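You operate a simulated robot arm through the tools that you are given. There is no shell and no other tool.

The job below is to be done with a simulated robot arm. You get a single attempt, and the scene is never put back.

Task
Put two scoops from the sack into the jug and tip the orange jar in.
Fine: scoop and jar go back where they stood; spill no more than a pinch from each. Set down upright: orange pellet jar.

The check looks at the end state, three seconds after you hand in, the way a careful person would. Anything else that was tipped, shoved, dropped, spilled or broken makes it a failure.

Robot
A 7-joint arm with a two-finger gripper, fixed in place. Base frame: the origin is at the foot of the arm, x ahead of it, y to its left, z up; the work surface is at about z = 760. Units: mm, degrees, N and s.
With the tool pointing down near the work surface it reaches from about 300 to 740 mm from the base axis. Its first joint turns from -166.0 to 166.0 degrees. Payload 2.94 kg.
The tool frame sits at the grasp point between the pads (the TCP): z along the fingers, y along the line on which they close. The tips reach 30 mm beyond it. Largest opening 138 mm; the body of the gripper starts 109 mm behind the TCP.
Orientation is that of the tool frame in the base frame, as [roll, pitch, yaw] about the fixed x, y, z axes, in that order (R = Rz(yaw) Ry(pitch) Rx(roll)). With the fingers straight down and closing along the base's y, the tool's x points along the base's -x, its y along +y and its z along -z.

Tools
- The arm moves only by the tool drive_tool. Its argument "moves" is a list of rows, each a list of 6 numbers: the shift along the base's x, y, z in mm, then the turn, a rotation vector about the base's x, y, z in degrees. In form: [[tx, ty, tz, ax, ay, az], ...]. A call has 1 to 20 rows; each row shifts and turns the commanded pose from where the row before left it. "hand" is the opening, from 0 (shut) to 1 (fully open), set as the call begins (left out, the last holds). Each row takes 0.2 s and may step no farther than 50 mm and 8.6 degrees from the row before; otherwise, or with a gripper value out of range, the whole call is refused. A pose out of reach is approached as far as the arm can. The call stops where the force on the tool passes 90 N (or 10 N more than at its start, if that is more) or the arm is blocked; 0.2 s more then pass. Each finger halts on what it meets, pressing with about 44 N; the grip force reading is that of the motor and also rises with nothing between the fingers. The clock runs only during rows and for 0.2 s after the last one: add rows that do not move to give the fingers time. The reply holds the time, the measured pose of the TCP, the force on the tool along the base axes, the opening and the grip force, in the units named above and with some noise, with the torque about the TCP (base axes, N m) and any sound that the robot's microphone picked up.
- Cameras (640 x 400 px; columns grow to the right, rows downward): "scene" is fixed at [48.9, 490.3, 1486.7]; the picture's right is [-0.83, -0.56, 0.00], its down [-0.39, 0.58, -0.72] and it looks along [0.40, -0.60, -0.70] (base axes); focal length 326 px, centre (320, 200). "wrist" rides on the gripper at [71, 19, -146] in the tool frame; the picture's right is [-0.26, 0.97, 0.00], its down [-0.85, -0.23, -0.48] and it looks along [-0.46, -0.12, 0.88] (tool axes); focal length 280 px, centre (320, 200). There is no depth. A picture from a camera that has moved, and an enlarged one, comes with that camera's place and axes in the base frame and with its lens. The place of the scene camera against the robot may be out by one fixed shift of up to 12 mm in any direction.
- snapshot(camera): a new picture of that camera. No time passes.
- raise_lower(by): slides the trunk up (or, below 0, down) by that many mm; the arm rides with it, the base frame stays. It gives what a move gives, with no picture.
- enlarge(camera, box): a new picture of the part [left, top, right, bottom] of that camera's present view, enlarged. No time passes.
- finish_job(): hands the job in; it is judged then, once.

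Nothing tells you positions but the pictures and the camera data. Unless the task says otherwise, let go and move clear before handing in.

The tools are called as name(argument=value, ...) on one line, values as JSON. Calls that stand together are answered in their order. drive_tool: Moves the arm, as the interface text tells. Its arguments: {"type":"object","properties":{"moves":{"type":"array","items":{"type":"array","items":{"type":"number"}}},"hand":{"type":"number"}},"required":["moves"]} The other tools are called the same way: raise_lower (by) slides the trunk up or down; snapshot (camera) takes a picture; enlarge (camera, box) takes an enlarged picture of a part of a camera's view; finish_job () hands the job in.

At the start:

```text
t: 0.0
tcp_pos: [486.2, 205.1, 1143.7]
orientation: [-180.0, 0.0, 179.9]
contact_force: [1.4, 0.3, 0.0]
moment: [0.02, 0.0, 0.0]
grip_width: 138.0
finger_force: 0.1
trunk travel left (down, up): [-325.0, 129.0]
```

scene: 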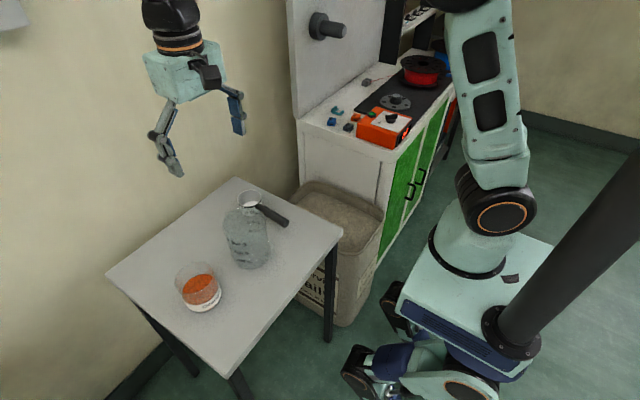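
wrist: 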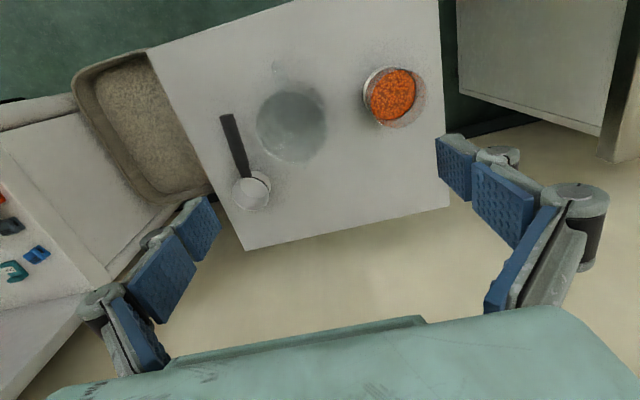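

I see a small table with a glass jug, a scoop lying beside it and an orange pellet jar, with an open sack standing next to the table. I'll look closer before moving.

enlarge(camera="scene", box=[100, 160, 400, 350])

enlarge(camera="wrist", box=[180, 40, 460, 220])

enlarge(camera="scene", box=[200, 170, 310, 280])

enlarge(camera="scene", box=[150, 240, 250, 330])

```text
2.11 times, centred on (250, 255) of scene
camera zoom: at [48.9, 490.3, 1486.7], right [-0.83, -0.56, 0.0], down [-0.39, 0.58, -0.72], along [0.4, -0.6, -0.7], focal length 687 px, centre (467, 84)
```

zoom: 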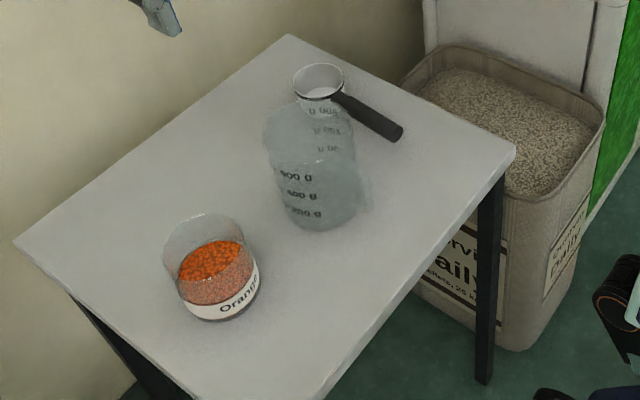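

```text
2.22 times, centred on (320, 130) of wrist
camera zoom: at [414.0, 225.6, 1290.0], right [0.26, 0.97, 0.0], down [0.85, -0.23, 0.48], along [0.46, -0.12, -0.88], focal length 623 px, centre (320, 356)
```

zoom: 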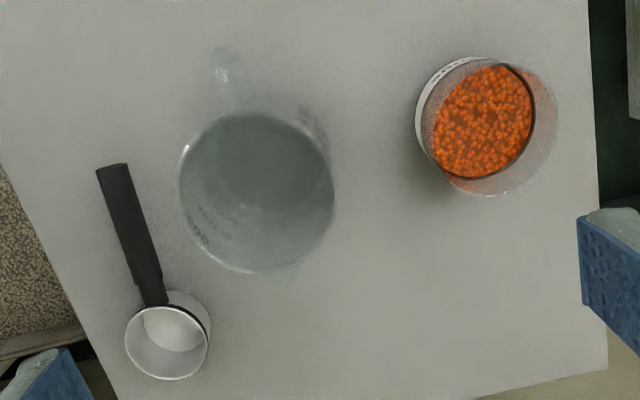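

```text
3.64 times, centred on (255, 225) of scene
camera zoom: at [48.9, 490.3, 1486.7], right [-0.83, -0.56, 0.0], down [-0.39, 0.58, -0.72], along [0.4, -0.6, -0.7], focal length 1186 px, centre (556, 109)
```

zoom: 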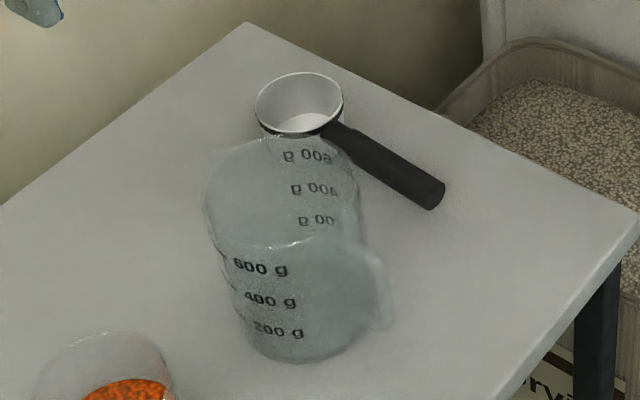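

```text
4.44 times, centred on (200, 285) of scene
camera zoom: at [48.9, 490.3, 1486.7], right [-0.83, -0.56, 0.0], down [-0.39, 0.58, -0.72], along [0.4, -0.6, -0.7], focal length 1450 px, centre (853, -178)
```

zoom: 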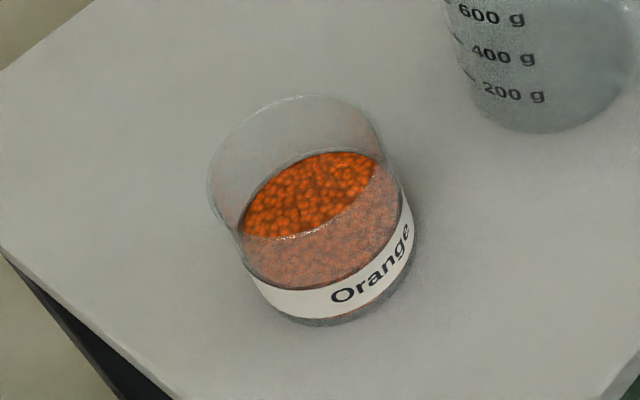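

The table spans roughly x 340–778 and y −50–423. The scoop cup is near (619, 30) with its handle pointing at the base, the jug near (490, 165) and the jar near (520, 335). The sack is at y < −50. I'll bring the wrist camera closer for more accurate positions.

drive_tool(moves=[[-16, -30, -24, 0, 0, 0], [-16, -30, -24, 0, 0, 0], [-16, -30, -24, 0, 0, 0], [-16, -30, -24, 0, 0, 0], [-16, -30, -24, 0, 0, 0], [0, 0, 0, 0, 0, 0]], hand=1)

snapshot(camera="wrist")

snapshot(camera="scene")

```text
t: 1.4
tcp_pos: [404.5, 55.4, 1024.0]
orientation: [180.0, 0.0, -180.0]
contact_force: [0.7, -0.3, 0.4]
moment: [0.01, -0.01, 0.01]
grip_width: 138.1
finger_force: 0.0
trunk travel left (down, up): [-325.0, 129.0]
```

```text
taken
camera wrist: at [333.3, 74.9, 1169.7], right [0.26, 0.97, 0.0], down [0.85, -0.23, 0.48], along [0.46, -0.12, -0.88], focal length 280 px, centre (320, 200)
```

wrist: 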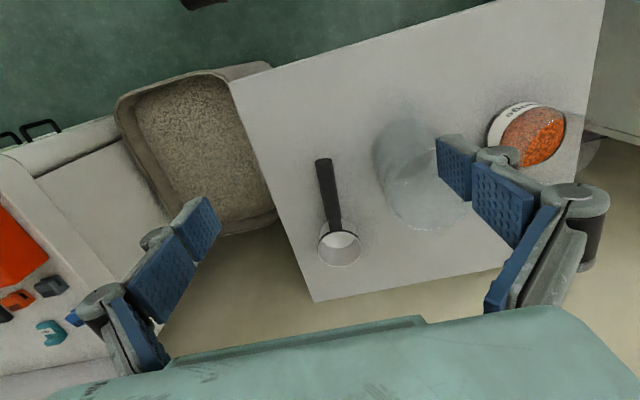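

```text
taken
```

scene: 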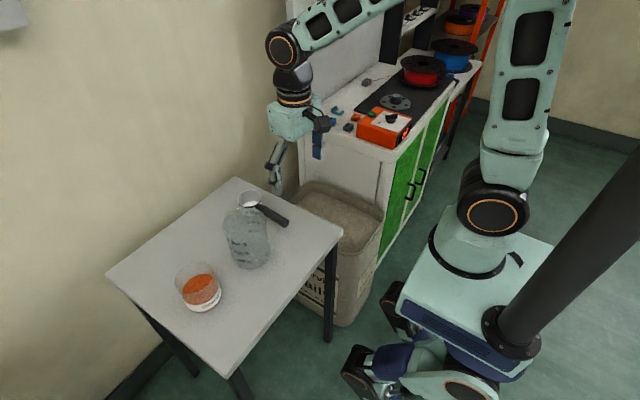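

The arm moves freely and the scoop, sack and jug are all in view. I'll enlarge them from here to triangulate against the first picture.

enlarge(camera="wrist", box=[270, 130, 430, 290])

enlarge(camera="wrist", box=[90, 40, 310, 260])

enlarge(camera="scene", box=[230, 160, 400, 330])

```text
2.50 times, centred on (350, 210) of wrist
camera zoom: at [333.3, 74.9, 1169.7], right [0.26, 0.97, 0.0], down [0.85, -0.23, 0.48], along [0.46, -0.12, -0.88], focal length 701 px, centre (245, 175)
```

zoom: 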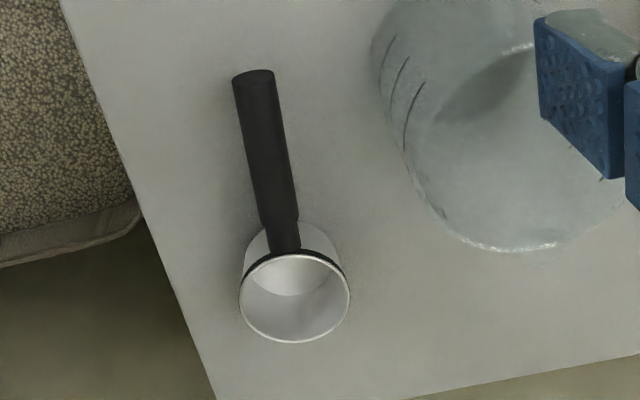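

```text
1.82 times, centred on (200, 150) of wrist
camera zoom: at [333.3, 74.9, 1169.7], right [0.26, 0.97, 0.0], down [0.85, -0.23, 0.48], along [0.46, -0.12, -0.88], focal length 510 px, centre (538, 291)
```

zoom: 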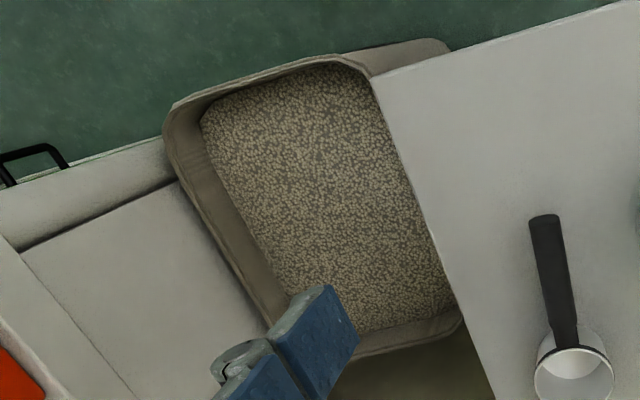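

```text
2.35 times, centred on (315, 245) of scene
camera zoom: at [48.9, 490.3, 1486.7], right [-0.83, -0.56, 0.0], down [-0.39, 0.58, -0.72], along [0.4, -0.6, -0.7], focal length 768 px, centre (332, 94)
```

zoom: 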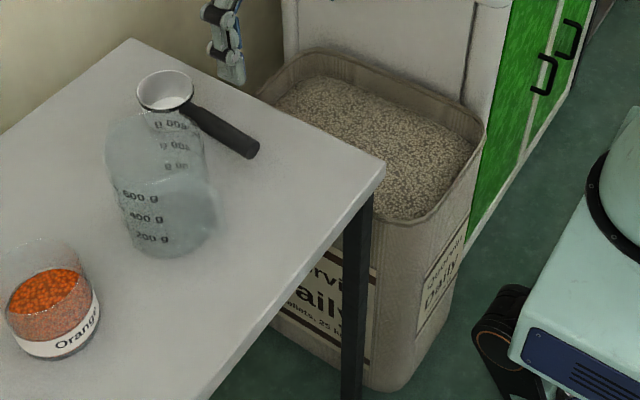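

The scoop rim centre is about (621, 31, 808), with its handle running back to about (472, 43) and its top at z ≈ 797. The jug rim is about (499, 161, 890), and the jar centre is about (511, 326) with its rim at 850. The sack rim appears to be near z ≈ 600–650, so I'll look at it from above.

drive_tool(moves=[[0, -40, -10, 0, 0, 0], [0, -45, -10, 0, 0, 0], [0, -45, -10, 0, 0, 0], [0, -45, -10, 0, 0, 0], [0, -45, -10, 0, 0, 0], [0, -45, -10, 0, 0, 0], [0, 0, 0, 0, 0, 0]], hand=0.3)

snapshot(camera="wrist")

snapshot(camera="scene")

```text
t: 3.0
tcp_pos: [405.6, -208.8, 963.4]
orientation: [180.0, -0.1, -179.9]
contact_force: [-0.6, -0.5, -0.5]
moment: [0.05, 0.04, -0.02]
grip_width: 41.5
finger_force: 0.0
trunk travel left (down, up): [-325.0, 129.0]
```

```text
taken
camera wrist: at [334.7, -190.9, 1108.7], right [0.26, 0.97, 0.0], down [0.85, -0.23, 0.48], along [0.46, -0.12, -0.88], focal length 280 px, centre (320, 200)
```

wrist: 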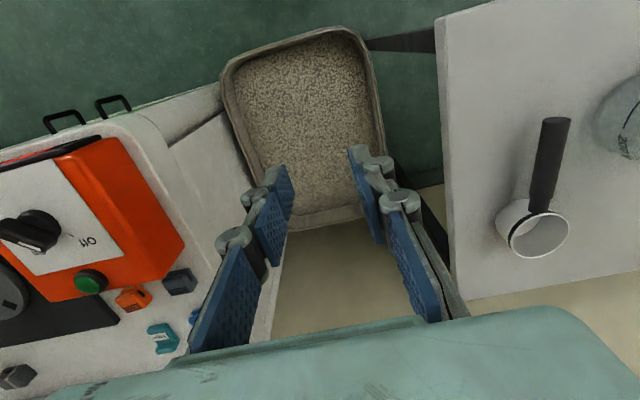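

```text
taken
```

scene: 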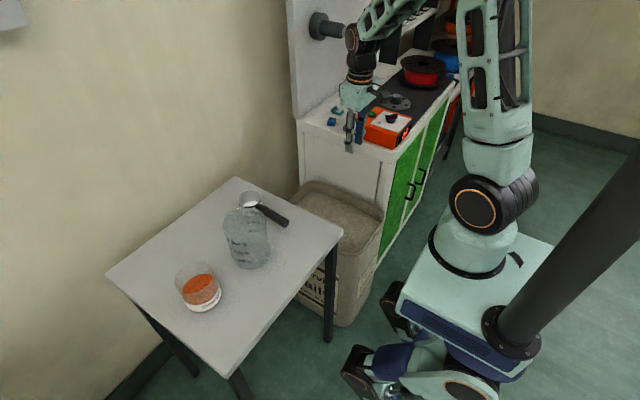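

The sack stands between the table and a cabinet with gear on top, so I'll need to stay clear of the cabinet. I'll zoom in on the sack.

enlarge(camera="wrist", box=[200, 10, 460, 240])

enlarge(camera="scene", box=[240, 100, 420, 260])

```text
1.74 times, centred on (330, 125) of wrist
camera zoom: at [334.7, -190.9, 1108.7], right [0.26, 0.97, 0.0], down [0.85, -0.23, 0.48], along [0.46, -0.12, -0.88], focal length 488 px, centre (303, 330)
```

zoom: 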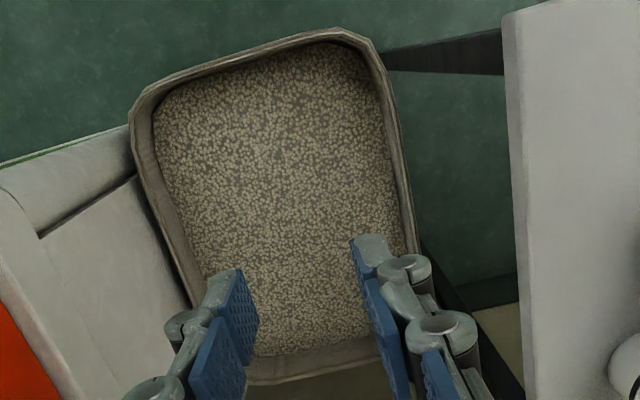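

```text
2.50 times, centred on (330, 180) of scene
camera zoom: at [48.9, 490.3, 1486.7], right [-0.83, -0.56, 0.0], down [-0.39, 0.58, -0.72], along [0.4, -0.6, -0.7], focal length 816 px, centre (295, 250)
```

zoom: 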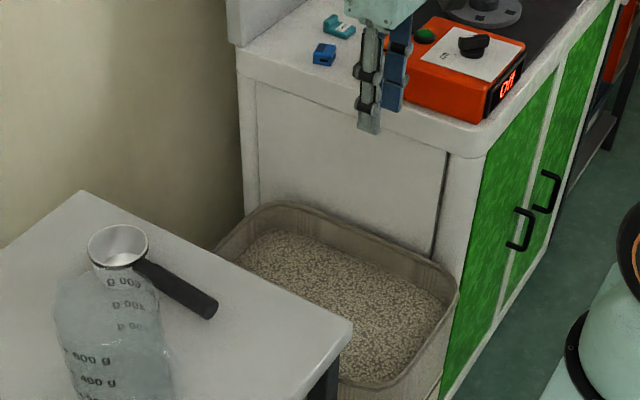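

The sack rim is at about z ≈ 550 and the pellets at about 510, spanning x 335–700 and y −115 to −385. Next I'll tilt the tool 45° forward and line it up over the scoop handle, near (523, 39).

drive_tool(moves=[[9, 48, 0, 0, 0, 0], [9, 48, 0, 0, 0, 0], [9, 48, 0, 0, 0, 0], [9, 48, 0, 0, 0, 0], [9, 48, 0, 0, 0, 0], [0, 8, 0, 0, -7.5, 0], [0, 0, 0, 0, -7.5, 0], [0, 0, 0, 0, -7.5, 0], [0, 0, 0, 0, -7.5, 0], [0, 0, 0, 0, -7.5, 0], [0, 0, 0, 0, -7.5, 0], [0, 0, 0, 0, 0, -4.6], [30, 0, -30, 0, 0, 0], [30, 0, -30, 0, 0, 0], [0, 0, 0, 0, 0, 0]], hand=0.45)

snapshot(camera="wrist")

snapshot(camera="scene")

```text
t: 6.2
tcp_pos: [508.1, 40.2, 895.0]
orientation: [179.4, 31.4, 175.4]
contact_force: [0.0, 0.1, 0.1]
moment: [-0.05, 0.01, 0.0]
grip_width: 62.0
finger_force: 0.0
out of reach, approached as far as the arm can: row 10, 11
trunk travel left (down, up): [-325.0, 129.0]
```

```text
taken
camera wrist: at [373.5, 70.2, 984.1], right [0.3, 0.94, 0.14], down [0.46, -0.27, 0.85], along [0.84, -0.19, -0.51], focal length 280 px, centre (320, 200)
```

wrist: 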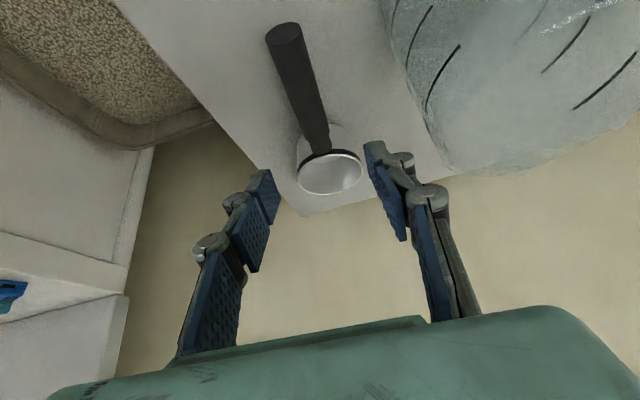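

```text
taken
```

scene: 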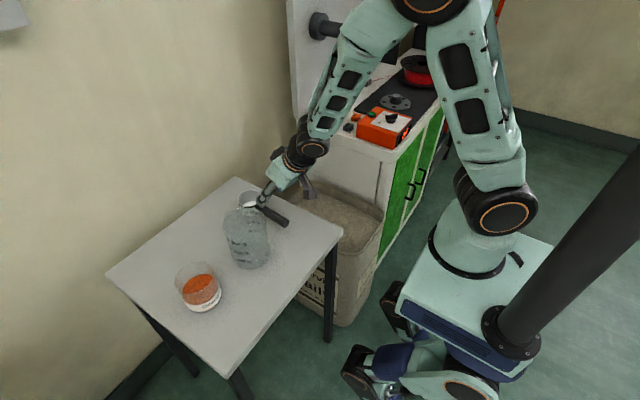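

The tool only reached about 31° of tilt at this height. I'll raise the arm and lower the trunk by the same amount so the forearm lies flatter, then tilt further.

drive_tool(moves=[[0, 0, 50, 0, 0, 0], [0, 0, 50, 0, 0, 0], [0, 0, 50, 0, 0, 0], [0, 0, 0, 0, 0, 0]])

raise_lower(by=-150)

drive_tool(moves=[[0, 0, 0, -0.5, -6.8, 0], [0, 0, 0, -0.5, -6.8, 0], [0, 0, 0, 0, 0, 0]])

```text
t: 7.2
tcp_pos: [506.6, 39.8, 1046.8]
orientation: [179.7, 31.4, 175.4]
contact_force: [0.4, 0.1, 0.3]
moment: [-0.01, -0.01, 0.02]
grip_width: 61.9
finger_force: 0.0
trunk travel left (down, up): [-325.0, 129.0]
```

```text
t: 8.9
tcp_pos: [506.0, 40.5, 896.3]
orientation: [179.6, 31.4, 175.3]
contact_force: [1.0, 0.2, -0.3]
moment: [0.01, -0.04, -0.02]
grip_width: 62.1
finger_force: 0.1
trunk travel left (down, up): [-175.0, 279.0]
```

```text
t: 9.8
tcp_pos: [505.4, 39.9, 896.1]
orientation: [179.7, 43.2, 175.1]
contact_force: [0.1, 0.0, -0.2]
moment: [0.01, -0.03, 0.02]
grip_width: 62.0
finger_force: 0.0
trunk travel left (down, up): [-175.0, 279.0]
```

The tilt is now about 43°. Before grasping anything I'll rehearse the dump roll in free air beside the jug, to confirm the arm can do it.

drive_tool(moves=[[0, 0, 45, 0, 0, 0], [0, 0, 40, 0, 0, 0], [-35, 30, 0, 0, 0, 0], [-35, 30, 0, 0, 0, 0], [-35, 35, 0, 0, 0, 0], [0, 30, 0, 0, 0, 0], [0, 0, 0, 0, 0, 0]])

drive_tool(moves=[[0, 0, 0, 8, 0, 0], [0, 0, 0, 8, 0, 0], [0, 0, 0, 8, 0, 0], [0, 0, 0, 8, 0, 0], [0, 0, 0, 8, 0, 0], [0, 0, 0, 8, 0, 0], [0, 0, 0, 8, 0, 0], [0, 0, 0, 8, 0, 0], [0, 0, 0, 8, 0, 0], [0, 0, 0, 8, 0, 0], [0, 0, 0, 8, 0, 0], [0, 0, 0, 8, 0, 0], [0, 0, 0, 8, 0, 0], [0, 0, 0, 8, 0, 0], [0, 0, 0, 8, 0, 0], [0, 0, 0, 8, 0, 0], [0, 0, 0, 0, 0, 0]])

snapshot(camera="scene")

```text
t: 11.3
tcp_pos: [400.6, 155.3, 977.4]
orientation: [176.1, 43.2, 171.8]
contact_force: [0.4, 0.0, -0.5]
moment: [0.0, 0.03, -0.02]
grip_width: 61.9
finger_force: 0.0
trunk travel left (down, up): [-175.0, 279.0]
stopped in row 7: the arm was blocked; the commanded pose is now the measured one
```

```text
t: 14.9
tcp_pos: [481.7, 147.3, 1023.0]
orientation: [60.9, -30.4, 146.7]
contact_force: [0.0, -0.8, -0.4]
moment: [0.01, 0.0, 0.01]
grip_width: 62.0
finger_force: 0.2
out of reach, approached as far as the arm can: row 5, 6, 7, 8, 9, 10, 11, 12, 13, 14
trunk travel left (down, up): [-175.0, 279.0]
```

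```text
taken
```

scene: 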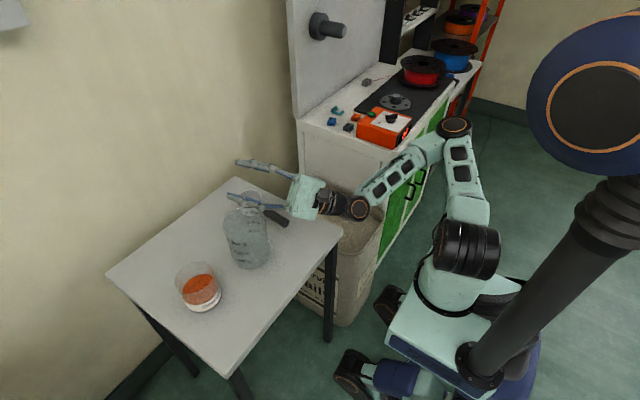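

The roll itself is reachable, but x ≈ 400 is too close to the base. I'll plan to dump with the scoop handle along +y, with the TCP at about (499, 60). Rolling back now and rehearsing that version.

drive_tool(moves=[[0, -20, 0, -8, 0, 0], [0, -20, 0, -8, 0, 0], [0, -20, 0, -8, 0, 0], [0, -20, 0, -8, 0, 0], [0, 0, 0, -8, 0, 0], [0, 0, 0, -8, 0, 0], [0, 0, 0, -8, 0, 0], [0, 0, 0, -8, 0, 0], [0, 0, 0, -8, 0, 0], [0, 0, 0, -8, 0, 0], [0, 0, 0, -8, 0, 0], [0, 0, 0, -8, 0, 0], [0, 0, 0, -8, 0, 0], [0, 0, 0, -8, 0, 0], [0, 0, 0, 0, 0, 0]])

```text
t: 18.1
tcp_pos: [482.2, 73.9, 1023.8]
orientation: [156.0, 39.0, 158.1]
contact_force: [0.1, -0.5, 0.5]
moment: [0.01, 0.01, -0.02]
grip_width: 61.9
finger_force: 0.1
out of reach, approached as far as the arm can: row 4
trunk travel left (down, up): [-175.0, 279.0]
```

drive_tool(moves=[[0, 0, 0, -6.2, 0, 0], [0, 0, 0, -6.2, 0, 0], [0, 0, 0, -6.1, 0, 0], [0, 0, 0, 0, 0, 8], [0, 0, 0, 0, 0, 8], [0, 0, 0, 0, 0, 8], [0, 0, 0, 0, 0, 8], [0, 0, 0, 0, 0, 8], [0, 0, 0, 0, 0, 8], [0, 0, 0, 0, 0, 8], [0, 0, 0, 0, 0, 8], [0, 0, 0, 0, 0, 8], [0, 0, 0, 0, 0, 8], [0, 0, 0, 0, 0, 8], [0, 0, 0, 0, 0, 8], [10, -10, -10, 0, 0, 0], [7, -4, -10, 0, 0, 0], [0, 0, 0, 0, 0, 0]])

snapshot(camera="scene")

```text
t: 21.9
tcp_pos: [499.1, 58.2, 1004.1]
orientation: [179.9, 43.5, -89.9]
contact_force: [-0.2, -0.1, 0.5]
moment: [0.01, -0.01, -0.02]
grip_width: 62.4
finger_force: 0.1
trunk travel left (down, up): [-175.0, 279.0]
```

```text
taken
```

scene: 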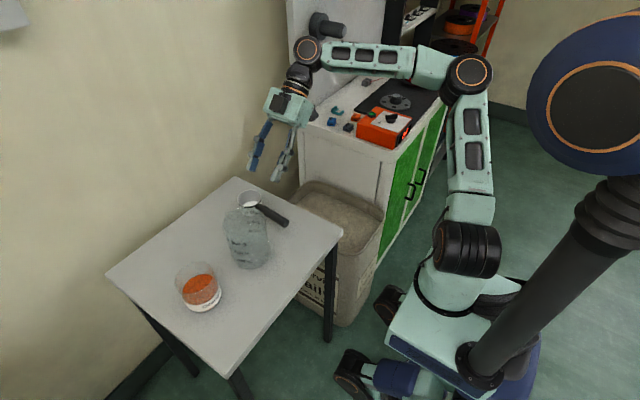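

drive_tool(moves=[[0, 0, 0, 0, -8, 0], [0, 0, 0, 0, -8, 0], [0, 0, 0, 0, -8, 0], [0, 0, 0, 0, -8, 0], [0, 0, 0, 0, -8, 0], [0, 0, 0, 0, -8, 0], [0, 0, 0, 0, -8, 0], [0, 0, 0, 0, -8, 0], [0, 0, 0, 0, -8, 0], [0, 0, 0, 0, -8, 0], [0, 0, 0, 0, -8, 0], [0, 0, 0, 0, -8, 0], [0, 0, 0, 0, -8, 0], [0, 0, 0, 0, -8, 0], [0, 0, 0, 0, -8, 0], [0, 0, 0, 0, 0, 0]])

snapshot(camera="scene")

```text
t: 25.3
tcp_pos: [498.2, 59.8, 1004.0]
orientation: [-67.3, -20.2, -50.6]
contact_force: [0.4, 0.3, -0.8]
moment: [-0.02, -0.02, 0.01]
grip_width: 62.1
finger_force: 0.1
trunk travel left (down, up): [-175.0, 279.0]
```

```text
taken
```

scene: 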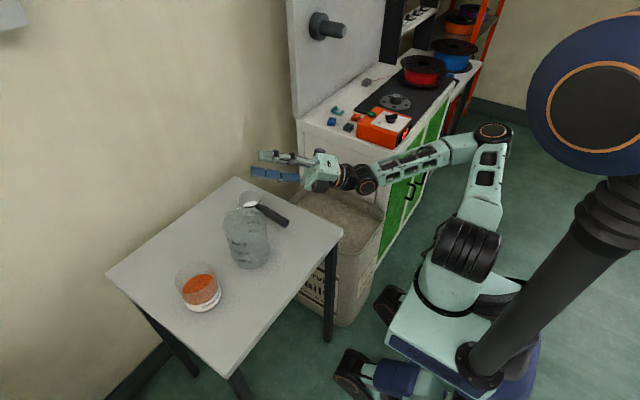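

The 120° dump roll works at this spot. Now I'll unwind it and go over the scoop handle.

drive_tool(moves=[[0, 0, 0, 0, 8, 0], [0, 0, 0, 0, 8, 0], [0, 0, 0, 0, 8, 0], [0, 0, 0, 0, 8, 0], [0, 0, 0, 0, 8, 0], [0, 0, 0, 0, 8, 0], [0, 0, 0, 0, 8, 0], [0, 0, 0, 0, 8, 0], [0, 0, 0, 0, 8, 0], [0, 0, 0, 0, 8, 0], [0, 0, 0, 0, 8, 0], [0, 0, 0, 0, 8, 0], [0, 0, 0, 0, 8, 0], [0, 0, 0, 0, 8, 0], [0, 0, 0, 0, 8, 0], [0, 0, 0, 0, 0, 0]])

drive_tool(moves=[[0, 0, 0, 0, 0, -8], [0, 0, 0, 0, 0, -8], [0, 0, 0, 0, 0, -8], [0, 0, 0, 0, 0, -8], [0, 0, 0, 0, 0, -8], [0, 0, 0, 0, 0, -8], [0, 0, 0, 0, 0, -8], [0, 0, 0, 0, 0, -8], [0, 0, 0, 0, 0, -8], [0, 0, 0, 0, 0, -8], [0, 0, 0, 0, 0, -8], [0, 0, 0, 0, 0, -6.6], [8, -7, -40, 0, 0, 0], [8, -7, -40, 0, 0, 0], [8, -7, -40, 0, 0, 0], [0, 0, 0, 0, 0, 0]])

snapshot(camera="wrist")

enlarge(camera="scene", box=[210, 150, 330, 270])

```text
t: 28.7
tcp_pos: [499.1, 58.9, 1003.6]
orientation: [179.6, 43.4, -90.0]
contact_force: [0.0, 0.0, -0.3]
moment: [0.02, 0.0, -0.01]
grip_width: 62.1
finger_force: 0.1
trunk travel left (down, up): [-175.0, 279.0]
```

```text
t: 32.1
tcp_pos: [522.8, 38.3, 881.6]
orientation: [179.8, 43.6, 175.5]
contact_force: [-0.5, -0.4, -0.5]
moment: [-0.02, 0.0, 0.03]
grip_width: 61.9
finger_force: 0.0
trunk travel left (down, up): [-175.0, 279.0]
```

```text
taken
camera wrist: at [372.6, 69.1, 939.6], right [0.26, 0.95, 0.18], down [0.27, -0.25, 0.93], along [0.93, -0.2, -0.32], focal length 280 px, centre (320, 200)
```

wrist: 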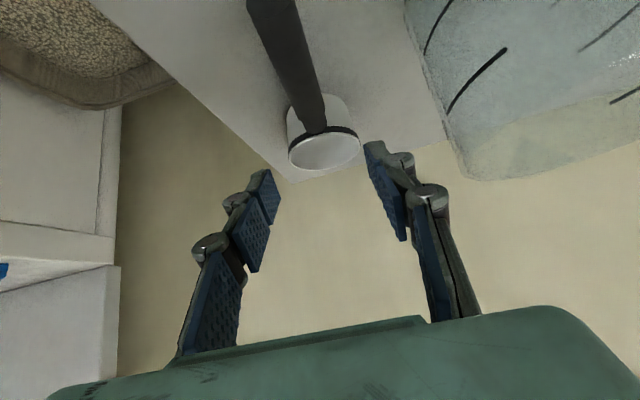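

```text
3.33 times, centred on (270, 210) of scene
camera zoom: at [48.9, 490.3, 1486.7], right [-0.83, -0.56, 0.0], down [-0.39, 0.58, -0.72], along [0.4, -0.6, -0.7], focal length 1088 px, centre (487, 167)
```

zoom: 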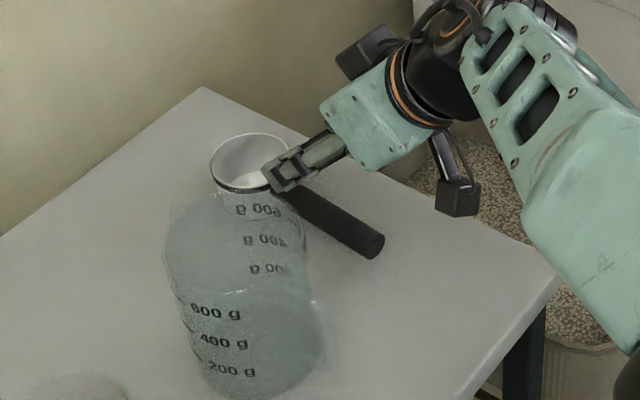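

The handle axis passes about (523, 38), right between the fingers. I'll descend to z ≈ 796 and close on it.

drive_tool(moves=[[0, 0, -25, 0, 0, 0], [0, 0, -25, 0, 0, 0], [0, 0, -20, 0, 0, 0], [0, 0, -10, 0, 0, 0], [0, 0, -5, 0, 0, 0], [0, 0, 0, 0, 0, 0]])

enlarge(camera="scene", box=[210, 150, 330, 270])

snapshot(camera="wrist")

```text
t: 33.5
tcp_pos: [522.5, 37.6, 797.5]
orientation: [179.8, 43.6, 175.5]
contact_force: [-0.4, 0.8, -0.1]
moment: [0.04, 0.02, 0.0]
grip_width: 62.1
finger_force: 0.0
trunk travel left (down, up): [-175.0, 279.0]
```

```text
3.33 times, centred on (270, 210) of scene
camera zoom: at [48.9, 490.3, 1486.7], right [-0.83, -0.56, 0.0], down [-0.39, 0.58, -0.72], along [0.4, -0.6, -0.7], focal length 1088 px, centre (487, 167)
```

zoom: 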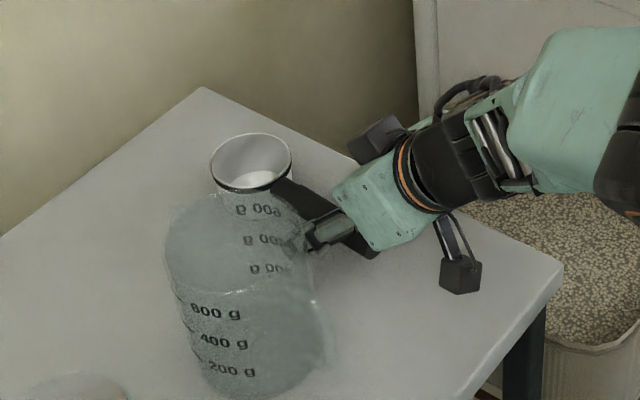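

```text
taken
camera wrist: at [372.3, 69.0, 855.6], right [0.26, 0.95, 0.18], down [0.27, -0.25, 0.93], along [0.93, -0.2, -0.32], focal length 280 px, centre (320, 200)
```

wrist: 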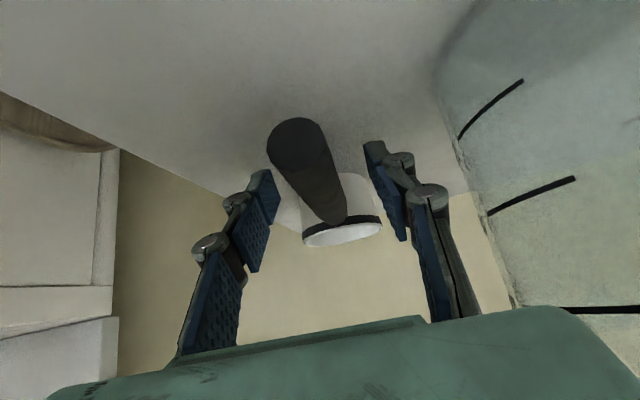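

The handle axis is at z ≈ 797, exactly at the TCP. Closing the gripper now.

drive_tool(moves=[[0, 0, 0, 0, 0, 0], [0, 0, 0, 0, 0, 0], [0, 0, 0, 0, 0, 0], [0, 0, 0, 0, 0, 0]], hand=0)

enlarge(camera="scene", box=[210, 150, 330, 270])

snapshot(camera="wrist")

```text
t: 34.5
tcp_pos: [521.5, 36.9, 799.2]
orientation: [179.8, 43.5, 175.6]
contact_force: [0.2, -1.1, -0.2]
moment: [0.03, 0.03, -0.02]
grip_width: 23.2
finger_force: 44.2
trunk travel left (down, up): [-175.0, 279.0]
```

```text
3.33 times, centred on (270, 210) of scene
camera zoom: at [48.9, 490.3, 1486.7], right [-0.83, -0.56, 0.0], down [-0.39, 0.58, -0.72], along [0.4, -0.6, -0.7], focal length 1088 px, centre (487, 167)
```

zoom: 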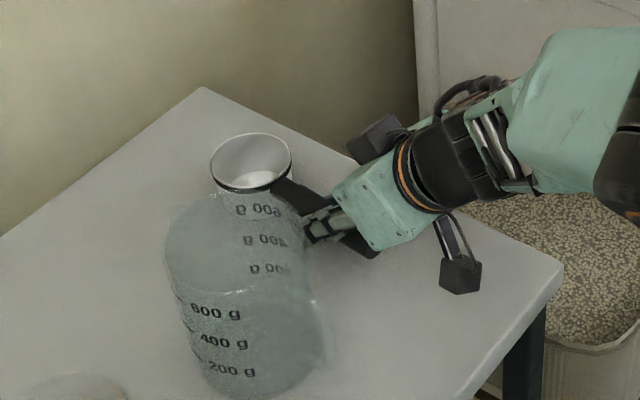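

```text
taken
camera wrist: at [372.4, 69.0, 855.7], right [0.26, 0.95, 0.18], down [0.27, -0.25, 0.93], along [0.93, -0.2, -0.32], focal length 280 px, centre (320, 200)
```

wrist: 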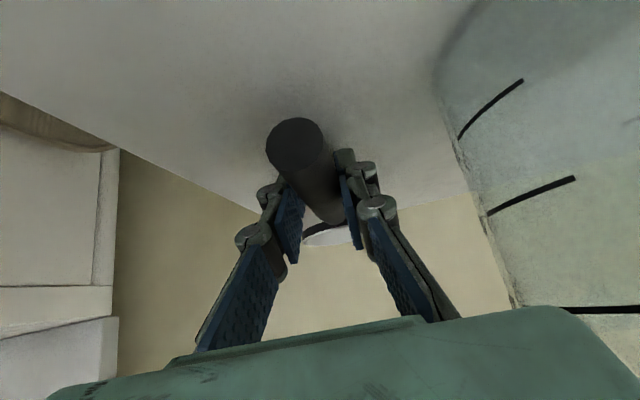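

The grip is firm at 23 mm with the scoop unmoved. I'll lift it straight up and check that it hangs level.

drive_tool(moves=[[0, 0, 10, 0, 0, 0], [0, 0, 20, 0, 0, 0], [0, 0, 30, 0, 0, 0], [0, 0, 30, 0, 0, 0], [0, 0, 20, 0, 0, 0], [0, 0, 0, 0, 0, 0]])

enlarge(camera="scene", box=[210, 130, 330, 250])

snapshot(camera="wrist")

```text
t: 35.9
tcp_pos: [522.3, 38.0, 908.7]
orientation: [179.8, 43.6, 175.3]
contact_force: [0.1, -0.2, -1.5]
moment: [0.01, 0.06, 0.0]
grip_width: 22.9
finger_force: 44.0
trunk travel left (down, up): [-175.0, 279.0]
```

```text
3.33 times, centred on (270, 190) of scene
camera zoom: at [48.9, 490.3, 1486.7], right [-0.83, -0.56, 0.0], down [-0.39, 0.58, -0.72], along [0.4, -0.6, -0.7], focal length 1088 px, centre (487, 233)
```

zoom: 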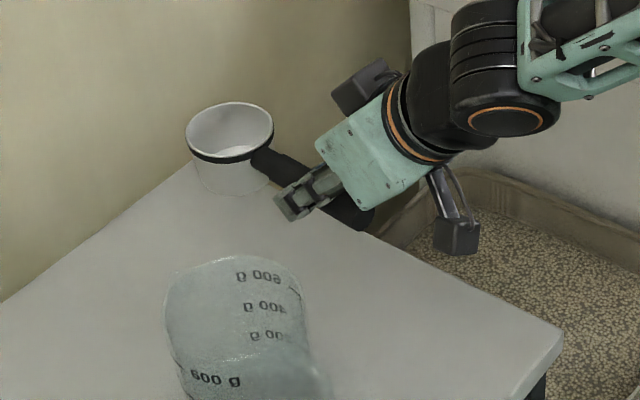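

```text
taken
camera wrist: at [373.4, 68.7, 966.4], right [0.26, 0.95, 0.18], down [0.27, -0.25, 0.93], along [0.93, -0.2, -0.32], focal length 280 px, centre (320, 200)
```

wrist: 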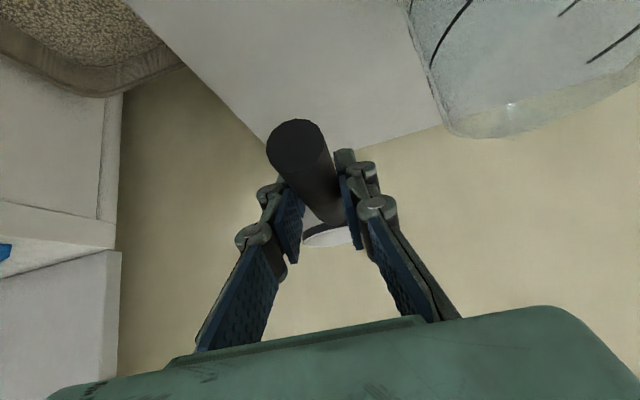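

The scoop is level and steady. Moving over the sack centre.

drive_tool(moves=[[-5, -40, 0, 0, 0, 4.6], [-5, -48, 0, 0, 0, 0], [-5, -48, 0, 0, 0, 0], [-5, -48, 0, 0, 0, 0], [-5, -48, 0, 0, 0, 0], [-7, -46, 0, 0, 0, 0], [0, -10, 0, 0, 0, 0], [0, 0, 0, 0, 0, 0]])

snapshot(camera="scene")

snapshot(camera="wrist")

```text
t: 37.7
tcp_pos: [490.4, -244.2, 908.3]
orientation: [179.8, 43.5, -179.9]
contact_force: [0.7, -1.2, -1.2]
moment: [0.01, 0.1, -0.02]
grip_width: 22.9
finger_force: 44.1
out of reach, approached as far as the arm can: row 1
trunk travel left (down, up): [-175.0, 279.0]
```

```text
taken
```

scene: 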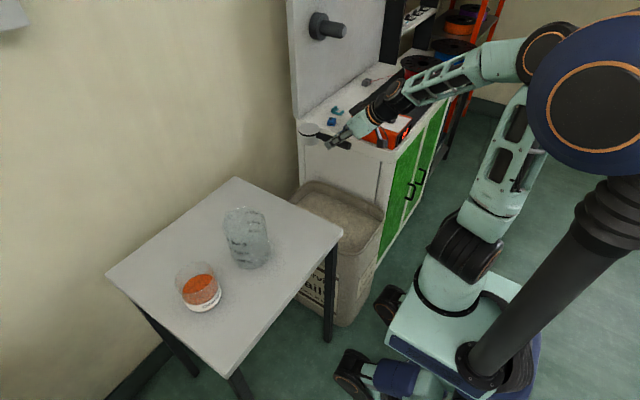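

```text
taken
camera wrist: at [338.5, -225.6, 965.2], right [0.19, 0.97, 0.18], down [0.29, -0.23, 0.93], along [0.94, -0.12, -0.32], focal length 280 px, centre (320, 200)
```

wrist: 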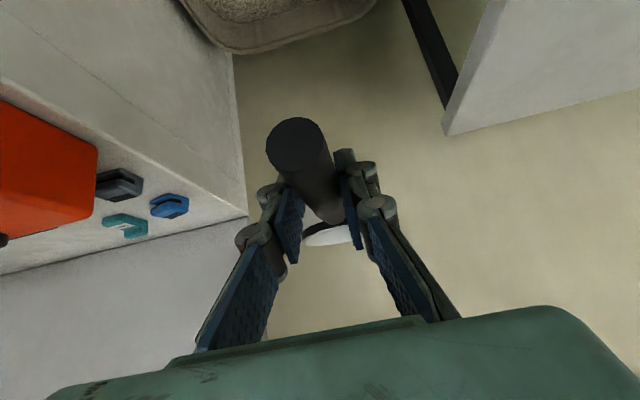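

The forearm stays in front of the cabinet (x < 340), so it's safe to lower the trunk the rest of the way.

raise_lower(by=-170)

snapshot(camera="scene")

enlarge(camera="scene", box=[260, 130, 420, 270])

snapshot(camera="wrist")

```text
t: 39.6
tcp_pos: [490.6, -244.2, 738.5]
orientation: [179.7, 43.5, -179.9]
contact_force: [0.8, 0.4, -1.3]
moment: [0.01, 0.08, -0.01]
grip_width: 23.0
finger_force: 44.6
trunk travel left (down, up): [-5.0, 449.0]
```

```text
taken
```

scene: 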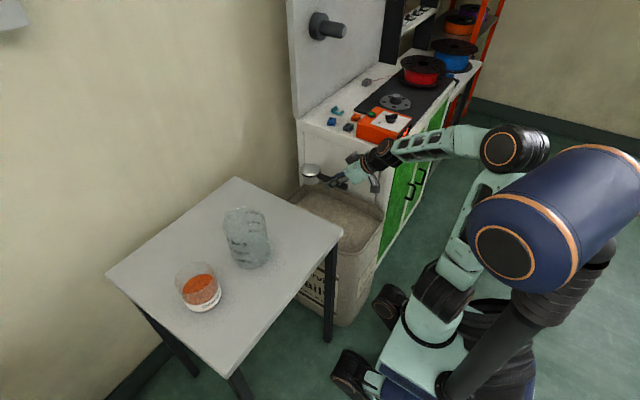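

```text
2.86 times, centred on (340, 200) of scene
camera zoom: at [48.9, 490.3, 1486.7], right [-0.83, -0.56, 0.0], down [-0.39, 0.58, -0.72], along [0.4, -0.6, -0.7], focal length 932 px, centre (263, 200)
```

zoom: 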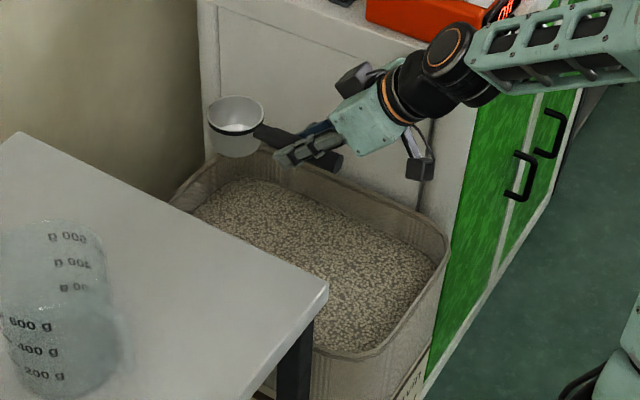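

```text
taken
camera wrist: at [338.5, -225.3, 795.2], right [0.19, 0.97, 0.18], down [0.29, -0.23, 0.93], along [0.94, -0.12, -0.32], focal length 280 px, centre (320, 200)
```

wrist: 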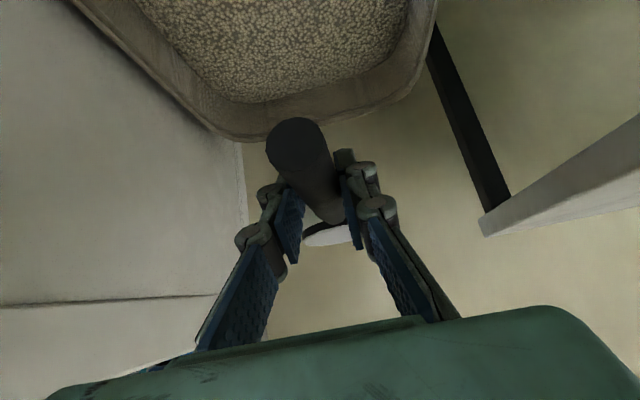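

The sack interior is about x 345–690 and y −375 to −120, with pellets at z ≈ 500. I'll pitch the scoop 60° nose-down above the pellets first.

drive_tool(moves=[[0, 0, -10, 0, 7.5, 0], [0, 0, -10, 0, 7.5, 0], [0, 0, -10, 0, 7.5, 0], [0, 0, -10, 0, 7.5, 0], [0, 0, -10, 0, 7.5, 0], [0, 0, -10, 0, 7.5, 0], [-5, 0, -10, 0, 7.5, 0], [-5, 0, -10, 0, 7.5, 0], [0, 0, 0, 0, 0, 0]])

enlarge(camera="scene", box=[260, 130, 420, 270])

snapshot(camera="wrist")

```text
t: 41.6
tcp_pos: [480.6, -243.9, 657.9]
orientation: [179.8, -16.5, -180.0]
contact_force: [-0.3, 0.1, -0.5]
moment: [-0.03, 0.01, -0.03]
grip_width: 23.1
finger_force: 44.1
trunk travel left (down, up): [-5.0, 449.0]
```

```text
2.86 times, centred on (340, 200) of scene
camera zoom: at [48.9, 490.3, 1486.7], right [-0.83, -0.56, 0.0], down [-0.39, 0.58, -0.72], along [0.4, -0.6, -0.7], focal length 932 px, centre (263, 200)
```

zoom: 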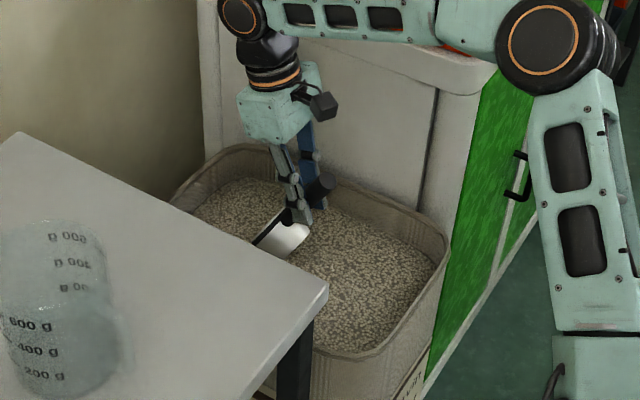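

```text
taken
camera wrist: at [453.6, -225.6, 818.2], right [0.25, 0.97, -0.07], down [0.95, -0.23, 0.21], along [0.19, -0.12, -0.97], focal length 280 px, centre (320, 200)
```

wrist: 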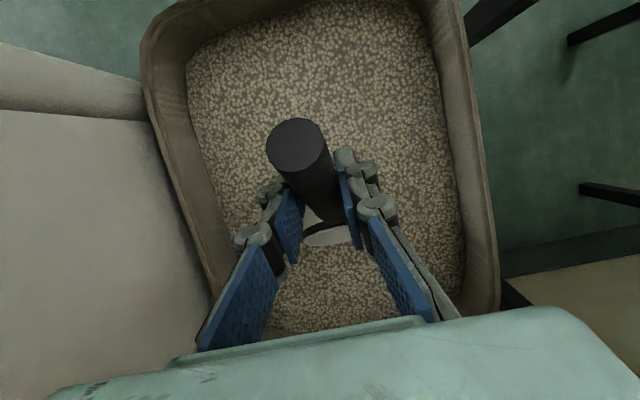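

The scoop is centred in the sack and pitched down. Now I'll plunge slowly, watching the force.

drive_tool(moves=[[0, 0, -15, 0, 0, 0], [0, 0, -15, 0, 0, 0], [0, 0, -10, 0, 0, 0], [0, 0, -8, 0, 0, 0], [0, 0, -8, 0, 0, 0], [0, 0, -8, 0, 0, 0], [0, 0, 0, 0, 0, 0]])

enlarge(camera="scene", box=[280, 160, 380, 250])

snapshot(camera="wrist")

```text
t: 43.2
tcp_pos: [480.3, -245.1, 594.3]
orientation: [179.8, -16.4, 180.0]
contact_force: [-0.2, -0.4, -1.4]
moment: [0.01, 0.06, 0.0]
grip_width: 23.3
finger_force: 43.4
trunk travel left (down, up): [-5.0, 449.0]
```

```text
4.44 times, centred on (330, 205) of scene
camera zoom: at [48.9, 490.3, 1486.7], right [-0.83, -0.56, 0.0], down [-0.39, 0.58, -0.72], along [0.4, -0.6, -0.7], focal length 1450 px, centre (276, 178)
```

zoom: 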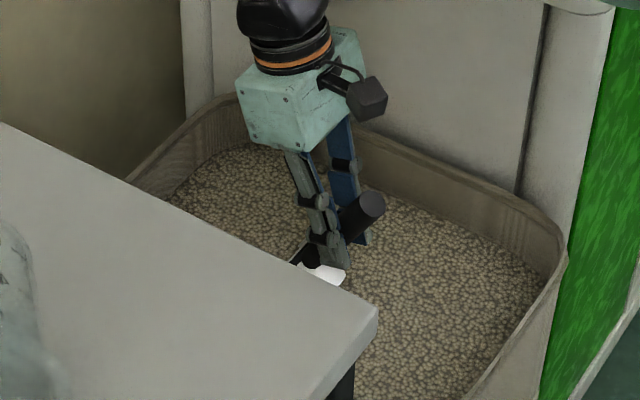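

```text
taken
camera wrist: at [453.6, -225.5, 754.3], right [0.25, 0.97, -0.07], down [0.95, -0.23, 0.22], along [0.19, -0.12, -0.97], focal length 280 px, centre (320, 200)
```

wrist: 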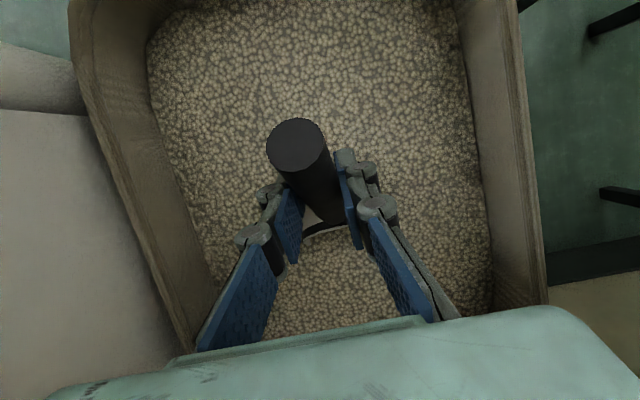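

Little resistance so far, so the surface may be lower than I estimated. Continuing down.

drive_tool(moves=[[0, 0, -8, 0, 0, 0], [0, 0, -8, 0, 0, 0], [0, 0, -8, 0, 0, 0], [0, 0, 0, 0, 0, 0]])

enlarge(camera="wrist", box=[220, 100, 440, 320])

enlarge(camera="scene", box=[280, 160, 380, 250])

```text
t: 44.2
tcp_pos: [480.3, -244.9, 568.5]
orientation: [179.8, -16.5, 180.0]
contact_force: [-0.1, 0.3, -0.9]
moment: [0.0, 0.03, 0.03]
grip_width: 23.2
finger_force: 44.2
trunk travel left (down, up): [-5.0, 449.0]
```

```text
1.82 times, centred on (330, 210) of wrist
camera zoom: at [453.6, -225.5, 730.3], right [0.25, 0.97, -0.07], down [0.95, -0.23, 0.21], along [0.19, -0.12, -0.97], focal length 510 px, centre (302, 182)
```

zoom: 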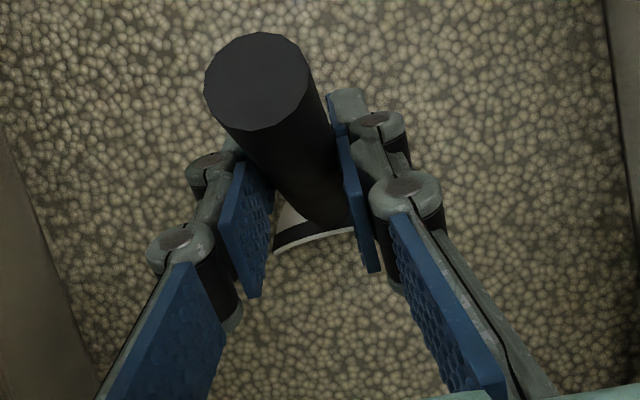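

```text
4.44 times, centred on (330, 205) of scene
camera zoom: at [48.9, 490.3, 1486.7], right [-0.83, -0.56, 0.0], down [-0.39, 0.58, -0.72], along [0.4, -0.6, -0.7], focal length 1450 px, centre (276, 178)
```

zoom: 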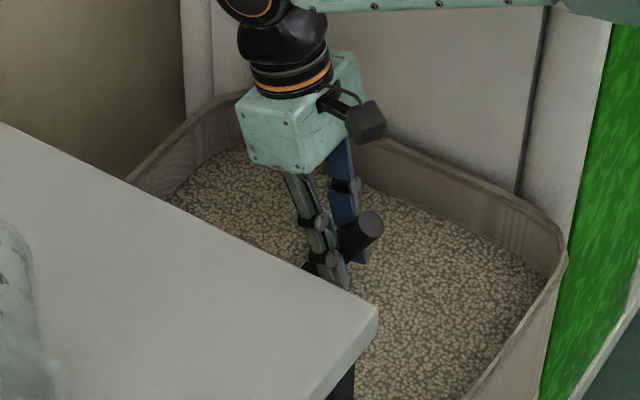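

The cup is nearly buried and the surface is at about z ≈ 505. I'll go deeper, sweep forward, then level out while the mouth is still under the surface.

drive_tool(moves=[[0, 0, -10, 0, 0, 0], [0, 0, -10, 0, 0, 0], [0, 0, -10, 0, 0, 0], [15, 0, 0, 0, 0, 0], [15, 0, 0, 0, 0, 0], [15, 0, 0, 0, 0, 0], [15, 0, 0, 0, 0, 0], [-5, 0, -6, 0, -7.5, 0], [-5, 0, -6, 0, -7.5, 0], [-5, 0, -6, 0, -7.5, 0], [-5, 0, -5, 0, -7.5, 0], [-5, 0, -5, 0, -7.5, 0], [-5, 0, -5, 0, -7.5, 0], [0, 0, 0, 0, 0, 0]])

enlarge(camera="wrist", box=[220, 100, 440, 320])

enlarge(camera="scene", box=[280, 160, 380, 250])

```text
t: 47.2
tcp_pos: [510.1, -244.2, 507.1]
orientation: [179.8, 28.6, -180.0]
contact_force: [-0.9, 0.4, -2.1]
moment: [0.01, 0.16, 0.02]
grip_width: 23.5
finger_force: 44.4
trunk travel left (down, up): [-5.0, 449.0]
```

```text
1.82 times, centred on (330, 210) of wrist
camera zoom: at [378.2, -225.5, 601.5], right [0.23, 0.97, 0.13], down [0.52, -0.23, 0.82], along [0.82, -0.12, -0.55], focal length 510 px, centre (302, 182)
```

zoom: 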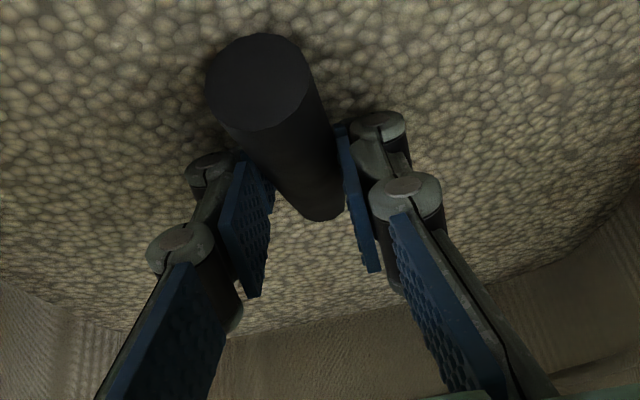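

```text
4.44 times, centred on (330, 205) of scene
camera zoom: at [48.9, 490.3, 1486.7], right [-0.83, -0.56, 0.0], down [-0.39, 0.58, -0.72], along [0.4, -0.6, -0.7], focal length 1450 px, centre (276, 178)
```

zoom: 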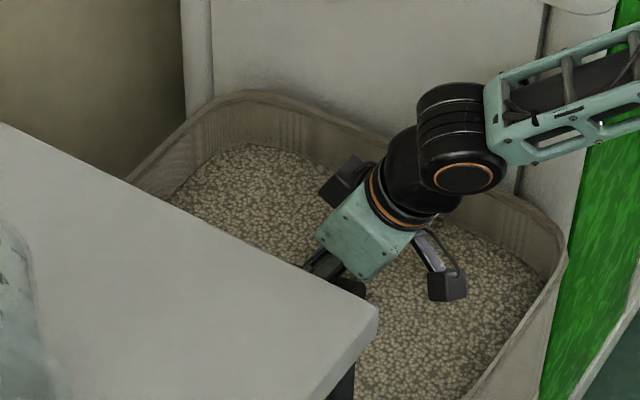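

The cup is fully buried. Levelling and lifting slowly.

drive_tool(moves=[[0, 0, 8, 0, -5, 0], [0, 0, 8, 0, -5, 0], [0, 0, 8, 0, -5, 0], [0, 0, 10, 0, 0, 0], [0, 0, 10, 0, 0, 0], [0, 0, 12, 0, 0, 0], [0, 0, 15, 0, 0, 0], [0, 0, 20, 0, 0, 0], [0, 0, 20, 0, 0, 0], [0, 0, 15, 0, 0, 0], [0, 0, 10, 0, 0, 0], [0, 0, 5, 0, 0, 0], [0, 0, 0, 0, 0, 0]])

snapshot(camera="wrist")

enlarge(camera="scene", box=[260, 140, 380, 250])

```text
t: 50.0
tcp_pos: [509.8, -244.4, 647.3]
orientation: [179.8, 43.5, -180.0]
contact_force: [0.0, -0.4, -2.1]
moment: [-0.01, 0.15, 0.0]
grip_width: 23.3
finger_force: 44.0
trunk travel left (down, up): [-5.0, 449.0]
```

```text
taken
camera wrist: at [358.4, -225.5, 705.4], right [0.19, 0.97, 0.18], down [0.29, -0.23, 0.93], along [0.94, -0.12, -0.32], focal length 280 px, centre (320, 200)
```

wrist: 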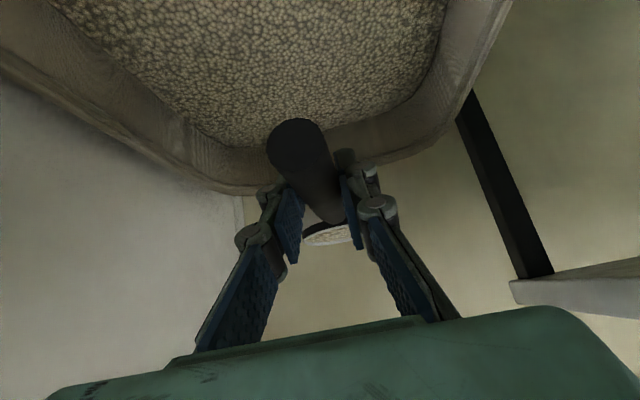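

```text
3.64 times, centred on (320, 195) of scene
camera zoom: at [48.9, 490.3, 1486.7], right [-0.83, -0.56, 0.0], down [-0.39, 0.58, -0.72], along [0.4, -0.6, -0.7], focal length 1186 px, centre (320, 218)
```

zoom: 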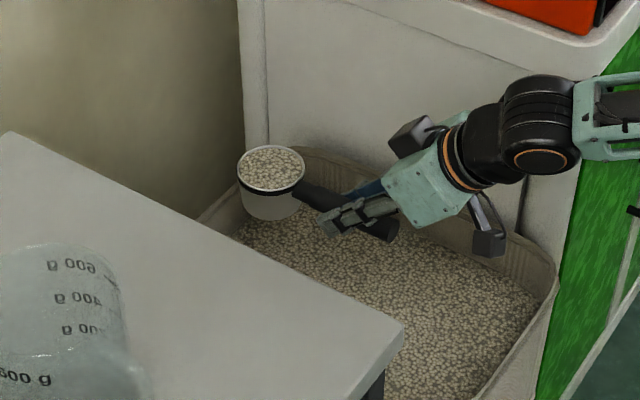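

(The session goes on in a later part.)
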